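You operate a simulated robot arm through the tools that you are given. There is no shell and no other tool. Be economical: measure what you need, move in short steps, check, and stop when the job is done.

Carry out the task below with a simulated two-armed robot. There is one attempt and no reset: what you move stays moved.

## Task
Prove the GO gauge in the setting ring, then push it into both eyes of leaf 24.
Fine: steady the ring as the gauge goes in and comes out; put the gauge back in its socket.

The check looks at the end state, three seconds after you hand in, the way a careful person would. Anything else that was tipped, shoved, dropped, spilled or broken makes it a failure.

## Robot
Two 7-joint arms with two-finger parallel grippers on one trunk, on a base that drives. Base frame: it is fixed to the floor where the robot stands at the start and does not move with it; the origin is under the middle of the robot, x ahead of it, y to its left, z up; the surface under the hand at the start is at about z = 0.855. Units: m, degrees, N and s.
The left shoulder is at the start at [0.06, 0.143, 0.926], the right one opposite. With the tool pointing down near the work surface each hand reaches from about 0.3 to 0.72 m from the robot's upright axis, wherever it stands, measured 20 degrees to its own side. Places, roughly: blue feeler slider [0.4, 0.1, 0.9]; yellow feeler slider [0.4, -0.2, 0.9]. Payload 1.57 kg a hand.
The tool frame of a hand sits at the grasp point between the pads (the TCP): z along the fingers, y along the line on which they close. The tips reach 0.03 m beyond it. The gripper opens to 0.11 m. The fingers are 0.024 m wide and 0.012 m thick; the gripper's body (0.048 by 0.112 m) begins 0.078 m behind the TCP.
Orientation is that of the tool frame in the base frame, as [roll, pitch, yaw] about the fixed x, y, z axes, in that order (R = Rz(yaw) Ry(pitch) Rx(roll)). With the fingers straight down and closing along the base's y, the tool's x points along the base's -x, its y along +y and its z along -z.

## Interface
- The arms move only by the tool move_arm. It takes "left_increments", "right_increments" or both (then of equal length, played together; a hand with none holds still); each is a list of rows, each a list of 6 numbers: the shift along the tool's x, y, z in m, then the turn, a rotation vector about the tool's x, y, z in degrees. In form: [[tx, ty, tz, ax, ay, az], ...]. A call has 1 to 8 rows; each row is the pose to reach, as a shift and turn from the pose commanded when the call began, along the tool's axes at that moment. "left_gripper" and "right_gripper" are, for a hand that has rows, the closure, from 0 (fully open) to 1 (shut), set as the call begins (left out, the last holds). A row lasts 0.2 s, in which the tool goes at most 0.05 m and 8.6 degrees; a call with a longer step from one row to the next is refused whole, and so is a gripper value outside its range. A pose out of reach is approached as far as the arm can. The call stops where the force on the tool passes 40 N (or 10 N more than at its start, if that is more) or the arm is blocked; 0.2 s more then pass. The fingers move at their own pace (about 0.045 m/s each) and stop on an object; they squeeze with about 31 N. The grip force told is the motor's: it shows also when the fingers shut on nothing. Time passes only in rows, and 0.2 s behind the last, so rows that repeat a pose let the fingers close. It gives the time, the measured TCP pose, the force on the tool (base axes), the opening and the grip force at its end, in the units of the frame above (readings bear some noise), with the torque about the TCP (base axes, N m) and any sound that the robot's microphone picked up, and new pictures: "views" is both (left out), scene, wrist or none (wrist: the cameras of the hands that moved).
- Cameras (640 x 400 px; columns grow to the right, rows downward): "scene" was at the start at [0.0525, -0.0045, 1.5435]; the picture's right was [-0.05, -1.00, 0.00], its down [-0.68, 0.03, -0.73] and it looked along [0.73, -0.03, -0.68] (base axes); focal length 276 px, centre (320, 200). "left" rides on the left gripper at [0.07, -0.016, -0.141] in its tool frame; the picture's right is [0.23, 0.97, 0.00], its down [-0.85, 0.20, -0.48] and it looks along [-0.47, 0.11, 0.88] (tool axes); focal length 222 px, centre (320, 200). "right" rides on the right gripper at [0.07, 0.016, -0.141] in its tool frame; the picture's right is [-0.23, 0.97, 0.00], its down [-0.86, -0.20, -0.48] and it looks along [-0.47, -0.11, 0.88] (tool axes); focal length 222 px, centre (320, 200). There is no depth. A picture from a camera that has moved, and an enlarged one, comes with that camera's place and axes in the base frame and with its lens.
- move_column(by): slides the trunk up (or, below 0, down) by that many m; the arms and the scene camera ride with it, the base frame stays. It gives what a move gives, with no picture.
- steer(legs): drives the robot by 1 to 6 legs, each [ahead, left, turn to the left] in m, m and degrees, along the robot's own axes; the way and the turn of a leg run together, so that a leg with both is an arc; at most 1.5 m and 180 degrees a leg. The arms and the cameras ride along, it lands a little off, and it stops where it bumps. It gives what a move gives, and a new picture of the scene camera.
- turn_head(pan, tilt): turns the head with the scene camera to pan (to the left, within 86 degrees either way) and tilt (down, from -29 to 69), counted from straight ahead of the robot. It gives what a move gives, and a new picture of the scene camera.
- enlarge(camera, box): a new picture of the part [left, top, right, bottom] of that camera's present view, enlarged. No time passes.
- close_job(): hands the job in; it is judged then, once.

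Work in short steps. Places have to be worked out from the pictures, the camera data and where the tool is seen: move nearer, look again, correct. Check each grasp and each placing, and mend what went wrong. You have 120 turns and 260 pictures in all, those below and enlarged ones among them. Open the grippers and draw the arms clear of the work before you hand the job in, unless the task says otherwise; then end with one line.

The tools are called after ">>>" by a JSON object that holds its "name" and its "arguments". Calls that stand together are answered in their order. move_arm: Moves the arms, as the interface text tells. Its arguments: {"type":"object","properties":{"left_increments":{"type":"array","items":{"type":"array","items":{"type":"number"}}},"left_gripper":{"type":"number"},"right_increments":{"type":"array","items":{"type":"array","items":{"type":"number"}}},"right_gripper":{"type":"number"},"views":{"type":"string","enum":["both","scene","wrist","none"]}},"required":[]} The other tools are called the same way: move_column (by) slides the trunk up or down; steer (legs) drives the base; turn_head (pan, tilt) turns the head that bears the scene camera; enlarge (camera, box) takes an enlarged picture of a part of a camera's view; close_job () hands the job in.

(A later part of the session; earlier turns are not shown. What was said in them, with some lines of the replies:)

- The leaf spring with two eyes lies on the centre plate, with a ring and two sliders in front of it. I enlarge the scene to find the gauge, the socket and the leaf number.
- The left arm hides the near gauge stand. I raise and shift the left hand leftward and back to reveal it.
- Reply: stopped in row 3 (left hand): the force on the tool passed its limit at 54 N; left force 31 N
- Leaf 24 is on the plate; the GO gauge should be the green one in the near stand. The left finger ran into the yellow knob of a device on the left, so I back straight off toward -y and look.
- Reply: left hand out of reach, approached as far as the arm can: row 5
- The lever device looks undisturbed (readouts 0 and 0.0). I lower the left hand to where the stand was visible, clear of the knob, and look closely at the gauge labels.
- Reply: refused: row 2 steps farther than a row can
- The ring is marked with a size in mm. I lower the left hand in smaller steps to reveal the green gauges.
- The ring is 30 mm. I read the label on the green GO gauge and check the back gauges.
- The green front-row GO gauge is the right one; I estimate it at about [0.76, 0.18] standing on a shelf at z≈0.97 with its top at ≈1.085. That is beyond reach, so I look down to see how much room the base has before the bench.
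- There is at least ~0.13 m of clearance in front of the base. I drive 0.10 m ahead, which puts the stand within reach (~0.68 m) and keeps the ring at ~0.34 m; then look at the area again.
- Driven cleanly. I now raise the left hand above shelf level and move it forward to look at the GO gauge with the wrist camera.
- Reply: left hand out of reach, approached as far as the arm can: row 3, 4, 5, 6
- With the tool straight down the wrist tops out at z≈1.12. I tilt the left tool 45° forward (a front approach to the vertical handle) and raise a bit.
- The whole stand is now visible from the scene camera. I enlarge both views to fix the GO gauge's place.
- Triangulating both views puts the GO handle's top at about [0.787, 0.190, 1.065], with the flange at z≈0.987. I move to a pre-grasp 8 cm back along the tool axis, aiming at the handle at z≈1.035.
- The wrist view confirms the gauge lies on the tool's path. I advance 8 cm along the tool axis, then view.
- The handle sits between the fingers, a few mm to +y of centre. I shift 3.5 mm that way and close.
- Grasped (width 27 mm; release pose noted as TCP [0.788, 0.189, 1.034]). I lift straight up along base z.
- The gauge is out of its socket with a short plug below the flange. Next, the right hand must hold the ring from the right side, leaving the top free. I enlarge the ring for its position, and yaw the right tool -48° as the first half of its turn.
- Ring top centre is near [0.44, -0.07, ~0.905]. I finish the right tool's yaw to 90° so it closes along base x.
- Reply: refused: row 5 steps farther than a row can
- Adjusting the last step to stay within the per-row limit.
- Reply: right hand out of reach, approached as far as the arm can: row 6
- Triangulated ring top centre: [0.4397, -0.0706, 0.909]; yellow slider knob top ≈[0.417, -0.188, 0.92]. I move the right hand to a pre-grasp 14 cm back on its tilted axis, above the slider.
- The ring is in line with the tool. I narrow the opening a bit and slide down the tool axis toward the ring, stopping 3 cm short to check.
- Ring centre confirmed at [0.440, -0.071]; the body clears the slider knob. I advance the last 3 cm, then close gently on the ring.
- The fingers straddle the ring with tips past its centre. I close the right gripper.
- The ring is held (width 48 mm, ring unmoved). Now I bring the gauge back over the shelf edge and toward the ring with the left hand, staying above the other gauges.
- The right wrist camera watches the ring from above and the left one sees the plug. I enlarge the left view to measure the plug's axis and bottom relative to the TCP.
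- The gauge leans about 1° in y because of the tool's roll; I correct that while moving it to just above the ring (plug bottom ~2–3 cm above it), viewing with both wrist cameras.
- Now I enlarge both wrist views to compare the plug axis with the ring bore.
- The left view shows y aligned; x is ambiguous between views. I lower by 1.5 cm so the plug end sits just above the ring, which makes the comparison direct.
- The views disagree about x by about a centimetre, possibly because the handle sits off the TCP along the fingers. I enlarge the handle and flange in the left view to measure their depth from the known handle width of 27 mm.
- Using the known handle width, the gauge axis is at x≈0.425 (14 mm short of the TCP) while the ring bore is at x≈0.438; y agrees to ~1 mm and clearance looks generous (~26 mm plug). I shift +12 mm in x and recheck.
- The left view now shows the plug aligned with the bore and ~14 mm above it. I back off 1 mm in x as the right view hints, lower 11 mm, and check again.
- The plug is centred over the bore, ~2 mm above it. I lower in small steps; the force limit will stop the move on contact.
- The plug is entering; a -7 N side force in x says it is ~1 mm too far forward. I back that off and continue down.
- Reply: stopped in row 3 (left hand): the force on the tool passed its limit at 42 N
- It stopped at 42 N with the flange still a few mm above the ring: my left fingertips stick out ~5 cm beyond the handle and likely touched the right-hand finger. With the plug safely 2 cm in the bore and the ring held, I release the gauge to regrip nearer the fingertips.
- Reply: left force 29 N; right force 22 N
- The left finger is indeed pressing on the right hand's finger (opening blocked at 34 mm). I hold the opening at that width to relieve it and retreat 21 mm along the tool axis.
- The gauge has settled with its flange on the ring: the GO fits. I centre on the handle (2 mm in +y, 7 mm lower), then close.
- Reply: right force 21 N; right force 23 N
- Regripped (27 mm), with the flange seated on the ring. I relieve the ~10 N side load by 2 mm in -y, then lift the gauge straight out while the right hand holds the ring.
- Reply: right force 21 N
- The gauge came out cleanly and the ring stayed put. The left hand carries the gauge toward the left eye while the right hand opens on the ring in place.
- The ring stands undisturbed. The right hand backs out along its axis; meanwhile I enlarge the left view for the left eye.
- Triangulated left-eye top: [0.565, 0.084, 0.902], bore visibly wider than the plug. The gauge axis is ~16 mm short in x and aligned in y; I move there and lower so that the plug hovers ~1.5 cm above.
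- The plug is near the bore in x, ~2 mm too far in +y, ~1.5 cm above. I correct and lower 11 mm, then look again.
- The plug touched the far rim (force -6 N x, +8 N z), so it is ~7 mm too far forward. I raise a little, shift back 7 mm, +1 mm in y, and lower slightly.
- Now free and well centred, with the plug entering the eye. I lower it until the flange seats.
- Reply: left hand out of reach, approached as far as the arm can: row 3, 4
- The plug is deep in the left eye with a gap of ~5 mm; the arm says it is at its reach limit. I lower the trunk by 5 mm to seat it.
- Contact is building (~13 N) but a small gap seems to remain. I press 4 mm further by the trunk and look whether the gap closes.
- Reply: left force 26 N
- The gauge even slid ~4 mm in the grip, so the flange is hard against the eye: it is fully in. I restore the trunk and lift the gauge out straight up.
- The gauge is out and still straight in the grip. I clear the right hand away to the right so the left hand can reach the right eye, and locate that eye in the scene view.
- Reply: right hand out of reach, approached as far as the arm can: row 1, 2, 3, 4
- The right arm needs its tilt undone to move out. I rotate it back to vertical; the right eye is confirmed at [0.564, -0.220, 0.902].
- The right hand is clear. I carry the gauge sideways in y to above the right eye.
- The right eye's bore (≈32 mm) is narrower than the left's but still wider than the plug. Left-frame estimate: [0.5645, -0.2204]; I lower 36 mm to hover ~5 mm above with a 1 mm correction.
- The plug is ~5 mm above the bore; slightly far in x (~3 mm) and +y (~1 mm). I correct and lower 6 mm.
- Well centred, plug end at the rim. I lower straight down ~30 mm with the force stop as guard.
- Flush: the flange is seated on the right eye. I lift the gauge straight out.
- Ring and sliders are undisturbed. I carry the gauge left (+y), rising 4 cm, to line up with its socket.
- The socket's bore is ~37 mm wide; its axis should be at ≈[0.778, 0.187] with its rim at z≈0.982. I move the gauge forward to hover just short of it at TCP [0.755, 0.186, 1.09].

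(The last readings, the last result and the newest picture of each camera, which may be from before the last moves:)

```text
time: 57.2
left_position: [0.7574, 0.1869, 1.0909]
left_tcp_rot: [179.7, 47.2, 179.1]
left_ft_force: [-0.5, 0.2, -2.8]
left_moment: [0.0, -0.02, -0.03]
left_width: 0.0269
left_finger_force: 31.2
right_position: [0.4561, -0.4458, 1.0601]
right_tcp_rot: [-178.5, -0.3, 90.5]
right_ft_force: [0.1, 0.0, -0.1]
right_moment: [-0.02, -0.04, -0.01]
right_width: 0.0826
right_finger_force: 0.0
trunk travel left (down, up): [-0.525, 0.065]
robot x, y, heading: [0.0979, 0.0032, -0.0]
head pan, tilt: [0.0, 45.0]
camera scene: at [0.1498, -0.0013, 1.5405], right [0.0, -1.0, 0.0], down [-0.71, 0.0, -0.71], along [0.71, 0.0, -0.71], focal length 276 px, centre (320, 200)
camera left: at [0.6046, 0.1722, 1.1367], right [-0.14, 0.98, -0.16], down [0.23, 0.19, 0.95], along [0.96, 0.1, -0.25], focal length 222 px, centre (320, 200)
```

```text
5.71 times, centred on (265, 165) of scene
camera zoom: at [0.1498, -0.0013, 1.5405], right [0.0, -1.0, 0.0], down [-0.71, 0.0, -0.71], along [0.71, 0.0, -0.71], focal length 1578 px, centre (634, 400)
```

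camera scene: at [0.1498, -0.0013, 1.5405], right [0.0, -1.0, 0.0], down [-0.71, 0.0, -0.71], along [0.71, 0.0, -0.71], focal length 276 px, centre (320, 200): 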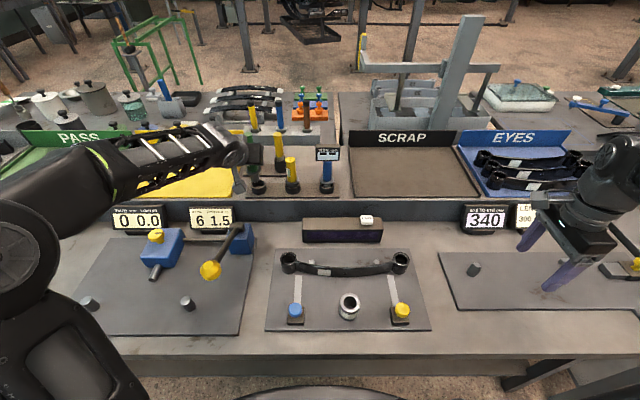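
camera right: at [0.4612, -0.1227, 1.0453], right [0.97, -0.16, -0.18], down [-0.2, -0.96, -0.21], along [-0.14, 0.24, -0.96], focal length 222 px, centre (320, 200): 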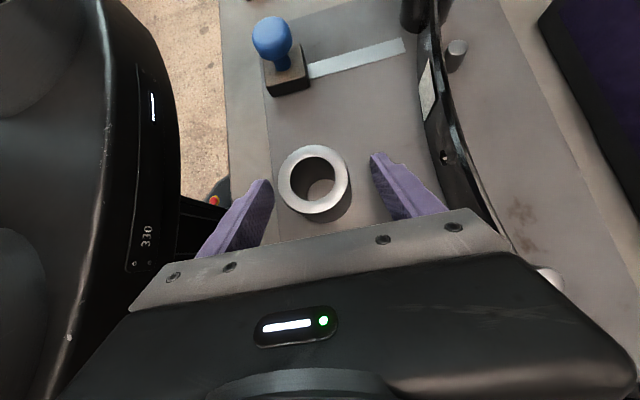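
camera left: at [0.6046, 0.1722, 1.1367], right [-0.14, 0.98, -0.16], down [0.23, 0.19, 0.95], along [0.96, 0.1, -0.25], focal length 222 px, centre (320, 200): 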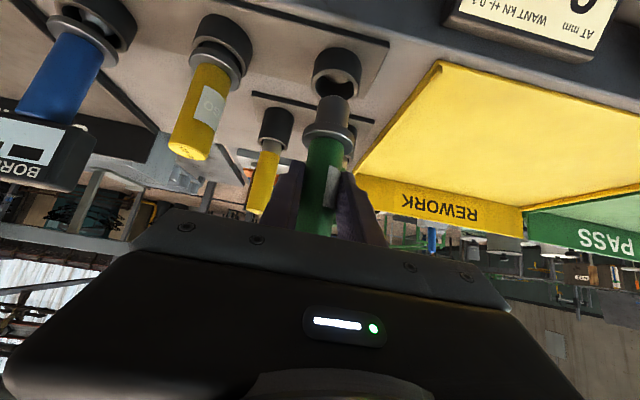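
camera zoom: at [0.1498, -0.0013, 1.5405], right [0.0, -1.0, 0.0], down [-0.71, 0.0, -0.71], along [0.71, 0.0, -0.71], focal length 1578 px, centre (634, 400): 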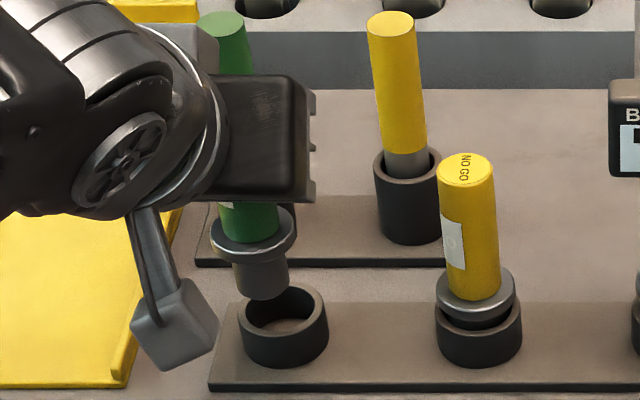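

Plug is short of the socket by roughly 12 mm in x and ~1 mm high in y. I move there and lower 18 mm to hover just above the rim.

>>> {"name": "move_arm", "arguments": {"left_increments": [[-0.0079, -0.0007, 0.0085, 0, 0, 0], [-0.0013, -0.0007, 0.0146, 0, 0, 0], [0.0053, -0.0007, 0.0207, 0, 0, 0], [0.0053, -0.0007, 0.0207, 0, 0, 0]], "views": "none"}}

>>> {"name": "enlarge", "arguments": {"camera": "left", "box": [280, 30, 400, 130]}}

>>> {"name": "enlarge", "arguments": {"camera": "scene", "box": [232, 150, 296, 200]}}

```text
time: 58.2
left_position: [0.7712, 0.1864, 1.0743]
left_tcp_rot: [179.6, 47.1, 179.1]
left_ft_force: [0.1, -0.3, -2.0]
left_moment: [0.03, 0.01, -0.01]
left_width: 0.027
left_finger_force: 31.6
right_position: [0.457, -0.4467, 1.0589]
right_tcp_rot: [-178.3, -0.2, 90.5]
right_ft_force: [0.0, 1.0, -0.3]
right_moment: [0.01, 0.04, -0.01]
right_width: 0.0824
right_finger_force: 0.1
trunk travel left (down, up): [-0.525, 0.065]
robot x, y, heading: [0.1023, -0.002, -0.0]
head pan, tilt: [0.0, 45.0]
```

```text
4.00 times, centred on (340, 80) of left
camera zoom: at [0.6173, 0.1712, 1.1191], right [-0.14, 0.98, -0.16], down [0.23, 0.19, 0.95], along [0.96, 0.1, -0.26], focal length 888 px, centre (240, 680)
```

zoom: 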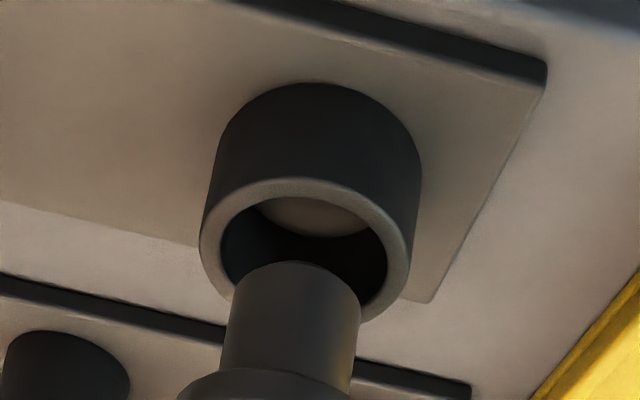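

```text
8.00 times, centred on (264, 175) of scene
camera zoom: at [0.1504, -0.0013, 1.5404], right [0.0, -1.0, 0.0], down [-0.71, 0.0, -0.71], along [0.71, 0.0, -0.71], focal length 2209 px, centre (768, 400)
```

zoom: 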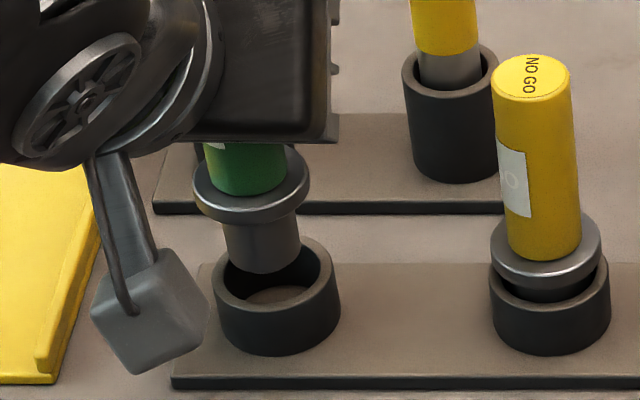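

Both views put the plug within ~2 mm of the socket axis, against 5 mm of clearance. I shift 1.5 mm in -y and lower 20 mm.

>>> {"name": "move_arm", "arguments": {"left_increments": [[0, -0.0015, 0, 0, 0, 0], [0.0051, -0.0015, 0.0048, 0, 0, 0], [0.0102, -0.0015, 0.0095, 0, 0, 0], [0.0146, -0.0015, 0.0137, 0, 0, 0]], "views": "none"}}

>>> {"name": "enlarge", "arguments": {"camera": "left", "box": [280, 40, 400, 140]}}

>>> {"name": "enlarge", "arguments": {"camera": "scene", "box": [232, 150, 296, 200]}}

```text
time: 59.2
left_position: [0.7699, 0.1848, 1.0532]
left_tcp_rot: [179.7, 47.1, 179.0]
left_ft_force: [0.2, 0.0, -3.5]
left_moment: [0.01, 0.02, 0.04]
left_width: 0.027
left_finger_force: 30.9
right_position: [0.4583, -0.447, 1.0606]
right_tcp_rot: [-178.4, -0.1, 90.6]
right_ft_force: [0.6, -0.1, 0.7]
right_moment: [0.01, 0.02, 0.01]
right_width: 0.0824
right_finger_force: 0.0
trunk travel left (down, up): [-0.525, 0.065]
robot x, y, heading: [0.0978, -0.0026, -0.1]
head pan, tilt: [0.0, 45.0]
```

```text
4.00 times, centred on (340, 90) of left
camera zoom: at [0.6179, 0.1701, 1.0992], right [-0.14, 0.98, -0.16], down [0.23, 0.19, 0.95], along [0.96, 0.1, -0.26], focal length 888 px, centre (240, 640)
```

zoom: 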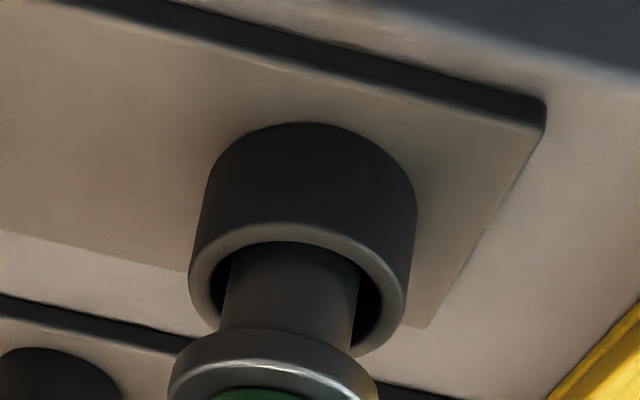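

```text
8.00 times, centred on (264, 175) of scene
camera zoom: at [0.1507, -0.0014, 1.5404], right [0.0, -1.0, 0.0], down [-0.71, 0.0, -0.71], along [0.71, 0.0, -0.71], focal length 2209 px, centre (768, 400)
```

zoom: 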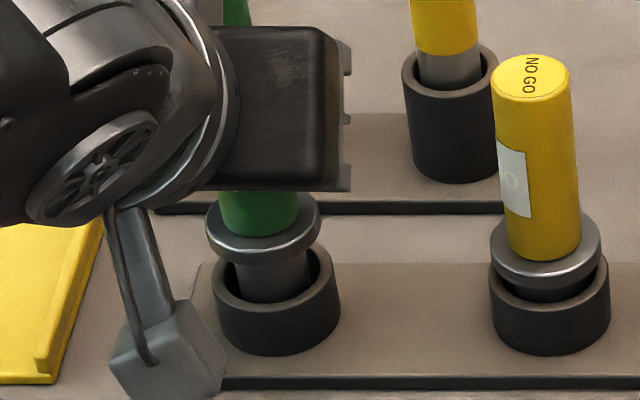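

The plug is in the socket without contact. I nudge +2 mm in x and lower the rest until it bottoms.

>>> {"name": "move_arm", "arguments": {"left_increments": [[-0.0014, 0, 0.0015, 0, 0, 0], [0.0022, 0, 0.0049, 0, 0, 0], [0.0059, 0, 0.0083, 0, 0, 0], [0.0088, 0, 0.011, 0, 0, 0]], "views": "none"}}

>>> {"name": "enlarge", "arguments": {"camera": "scene", "box": [232, 150, 296, 200]}}

>>> {"name": "enlarge", "arguments": {"camera": "left", "box": [280, 40, 400, 140]}}

```text
time: 60.2
left_position: [0.7723, 0.1855, 1.0407]
left_tcp_rot: [179.7, 47.1, 178.9]
left_ft_force: [0.3, 1.1, 0.5]
left_moment: [0.04, -0.02, 0.02]
left_width: 0.0271
left_finger_force: 31.1
right_position: [0.4577, -0.4474, 1.0597]
right_tcp_rot: [-178.5, -0.2, 90.5]
right_ft_force: [-0.9, 0.0, 0.4]
right_moment: [-0.01, -0.03, -0.01]
right_width: 0.0826
right_finger_force: 0.0
trunk travel left (down, up): [-0.525, 0.065]
robot x, y, heading: [0.0978, 0.0016, -0.2]
head pan, tilt: [0.0, 45.0]
```

```text
8.00 times, centred on (264, 175) of scene
camera zoom: at [0.1502, -0.0013, 1.5405], right [0.0, -1.0, 0.0], down [-0.71, 0.0, -0.71], along [0.71, 0.0, -0.71], focal length 2209 px, centre (768, 400)
```

zoom: 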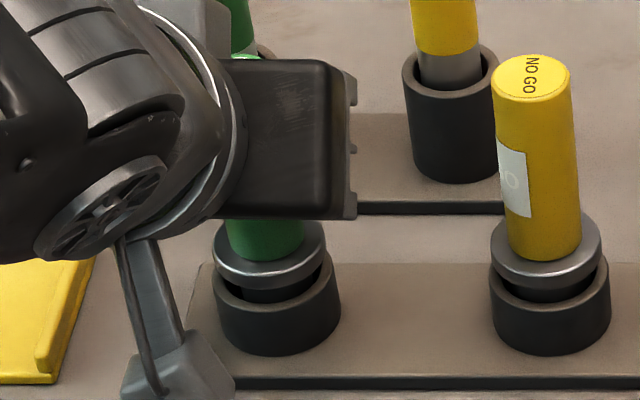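

```text
4.00 times, centred on (340, 90) of left
camera zoom: at [0.6197, 0.1703, 1.0858], right [-0.14, 0.98, -0.16], down [0.23, 0.19, 0.95], along [0.96, 0.1, -0.25], focal length 888 px, centre (240, 640)
```

zoom: 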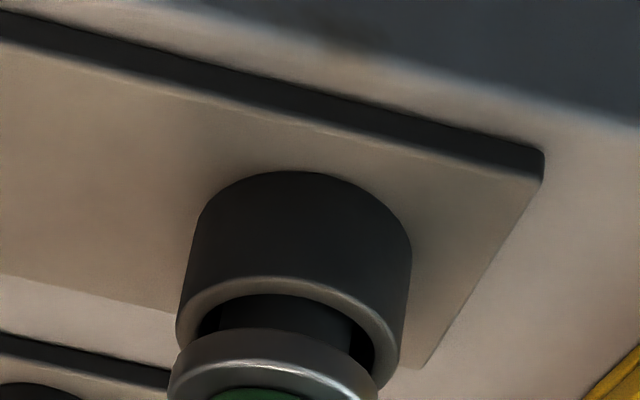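

The weight is now borne by the socket (fz ≈ 0) and the flange gap matches the NO GO's. I open the left gripper.

>>> {"name": "move_arm", "arguments": {"left_increments": [[0, 0, 0, 0, 0, 0], [0, 0, 0, 0, 0, 0], [0, 0, 0, 0, 0, 0]], "left_gripper": 0.4, "views": "wrist"}}

```text
time: 61.0
left_position: [0.7719, 0.1864, 1.0392]
left_tcp_rot: [179.7, 47.0, 179.1]
left_ft_force: [0.6, 0.0, -0.9]
left_moment: [0.04, -0.01, -0.04]
left_width: 0.066
left_finger_force: 0.0
right_position: [0.4568, -0.4472, 1.0592]
right_tcp_rot: [-178.4, -0.2, 90.5]
right_ft_force: [0.4, -0.2, 0.0]
right_moment: [-0.01, 0.01, 0.01]
right_width: 0.0824
right_finger_force: 0.1
trunk travel left (down, up): [-0.525, 0.065]
robot x, y, heading: [0.1, 0.0022, -0.1]
head pan, tilt: [0.0, 45.0]
camera left: at [0.6196, 0.17, 1.0854], right [-0.14, 0.98, -0.16], down [0.23, 0.19, 0.95], along [0.96, 0.1, -0.26], focal length 222 px, centre (320, 200)
```

left: 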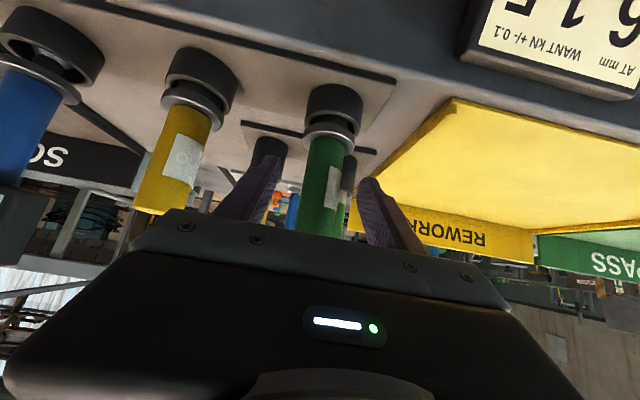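

Released and standing upright in its socket. I retreat back along the tool axis and then back toward the robot, and check the stand.

>>> {"name": "move_arm", "arguments": {"left_increments": [[0, 0, -0.03, 0, 0, 0], [0, 0, -0.065, 0, 0, 0], [0, 0, -0.1, 0, 0, 0], [0.03, -0.01, -0.135, 0, 0, 0], [0.06, -0.03, -0.165, 0, 0, 0], [0.08, -0.05, -0.185, 0, 0, 0]], "views": "both"}}

>>> {"name": "enlarge", "arguments": {"camera": "scene", "box": [225, 130, 345, 205]}}

>>> {"name": "enlarge", "arguments": {"camera": "scene", "box": [60, 210, 440, 340]}}

```text
time: 62.4
left_position: [0.5815, 0.1377, 1.1069]
left_tcp_rot: [179.6, 47.2, 178.9]
left_ft_force: [-0.1, -0.1, -0.1]
left_moment: [-0.05, 0.02, 0.0]
left_width: 0.0659
left_finger_force: 0.0
right_position: [0.4576, -0.4472, 1.06]
right_tcp_rot: [-178.4, -0.1, 90.5]
right_ft_force: [-0.5, -0.8, 0.3]
right_moment: [0.02, -0.04, -0.01]
right_width: 0.0824
right_finger_force: 0.0
trunk travel left (down, up): [-0.525, 0.065]
robot x, y, heading: [0.0995, -0.0008, -0.1]
head pan, tilt: [0.0, 45.0]
camera scene: at [0.1497, -0.0016, 1.5405], right [0.0, -1.0, 0.0], down [-0.71, 0.0, -0.71], along [0.71, 0.0, -0.71], focal length 276 px, centre (320, 200)
camera left: at [0.4283, 0.1221, 1.1525], right [-0.14, 0.98, -0.16], down [0.23, 0.19, 0.95], along [0.96, 0.1, -0.25], focal length 222 px, centre (320, 200)
```

scene: 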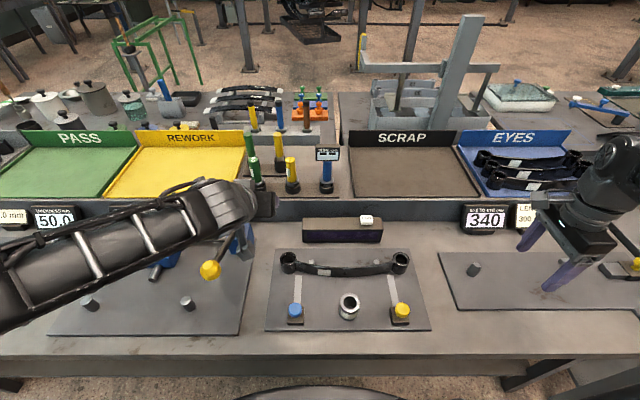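
left: 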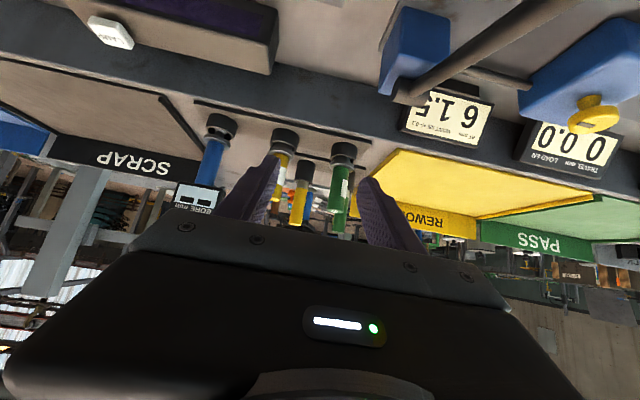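

```text
5.33 times, centred on (285, 168) of scene
camera zoom: at [0.1497, -0.0016, 1.5405], right [0.0, -1.0, 0.0], down [-0.71, 0.0, -0.71], along [0.71, 0.0, -0.71], focal length 1473 px, centre (507, 373)
```

zoom: 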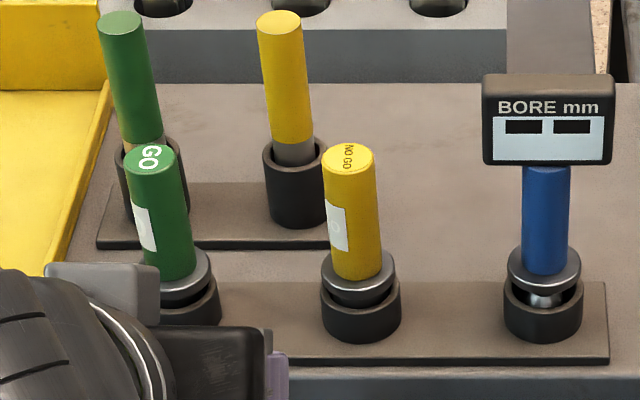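

```text
1.68 times, centred on (250, 275) of scene
camera zoom: at [0.1497, -0.0016, 1.5405], right [0.0, -1.0, 0.0], down [-0.71, 0.0, -0.71], along [0.71, 0.0, -0.71], focal length 465 px, centre (438, 74)
```

zoom: 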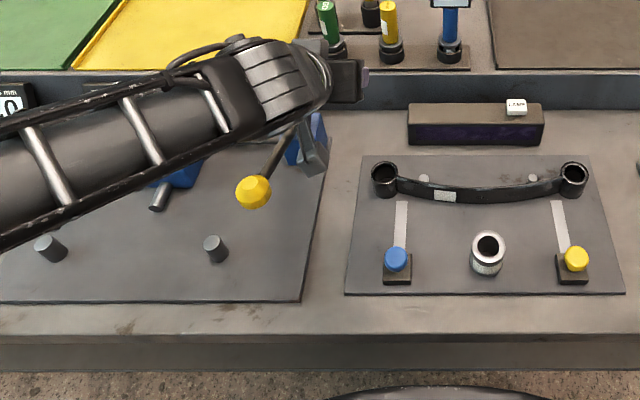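

The gauge is back in its socket, and the leaf, ring, sliders and lever are all in place. I open both grippers fully where they hang clear, with a last small retreat of the left hand.

>>> {"name": "move_arm", "arguments": {"left_increments": [[0.01, -0.015, -0.02, 0, 0, 0], [0.02, -0.03, -0.04, 0, 0, 0], [0.02, -0.03, -0.04, 0, 0, 0]], "left_gripper": 0, "right_increments": [[0, 0, 0, 0, 0, 0], [0, 0, 0, 0, 0, 0], [0, 0, 0, 0, 0, 0]], "right_gripper": 0, "views": "scene"}}

```text
time: 63.2
left_position: [0.5369, 0.1093, 1.1183]
left_tcp_rot: [179.7, 47.1, 179.1]
left_ft_force: [-0.2, 0.5, 1.1]
left_moment: [0.02, 0.04, -0.02]
left_width: 0.1098
left_finger_force: 0.0
right_position: [0.4579, -0.4465, 1.0596]
right_tcp_rot: [-178.4, -0.2, 90.5]
right_ft_force: [0.4, 0.0, 0.2]
right_moment: [0.0, 0.0, 0.0]
right_width: 0.1103
right_finger_force: 0.0
trunk travel left (down, up): [-0.525, 0.065]
robot x, y, heading: [0.1014, 0.0002, -0.2]
head pan, tilt: [0.0, 45.0]
camera scene: at [0.1503, -0.0013, 1.5404], right [0.0, -1.0, 0.0], down [-0.71, 0.0, -0.71], along [0.71, 0.0, -0.71], focal length 276 px, centre (320, 200)
```

scene: 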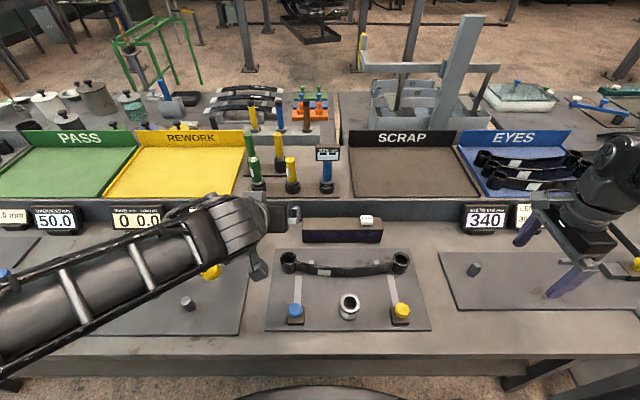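

Everything is in place, and both hands are open and clear of the work. I hand the job in.

>>> {"name": "close_job", "arguments": {}}

```text
The job is handed in.
```

I proved the GO gauge in the 30 mm setting ring with the right hand steadying the ring, pushed it fully into both eyes of leaf 24, and put it back in its socket. Early on, the left finger bumped the yellow lever knob on the left device (54 N), though it looked unmoved afterwards and its displays still read 0 and 0.0.
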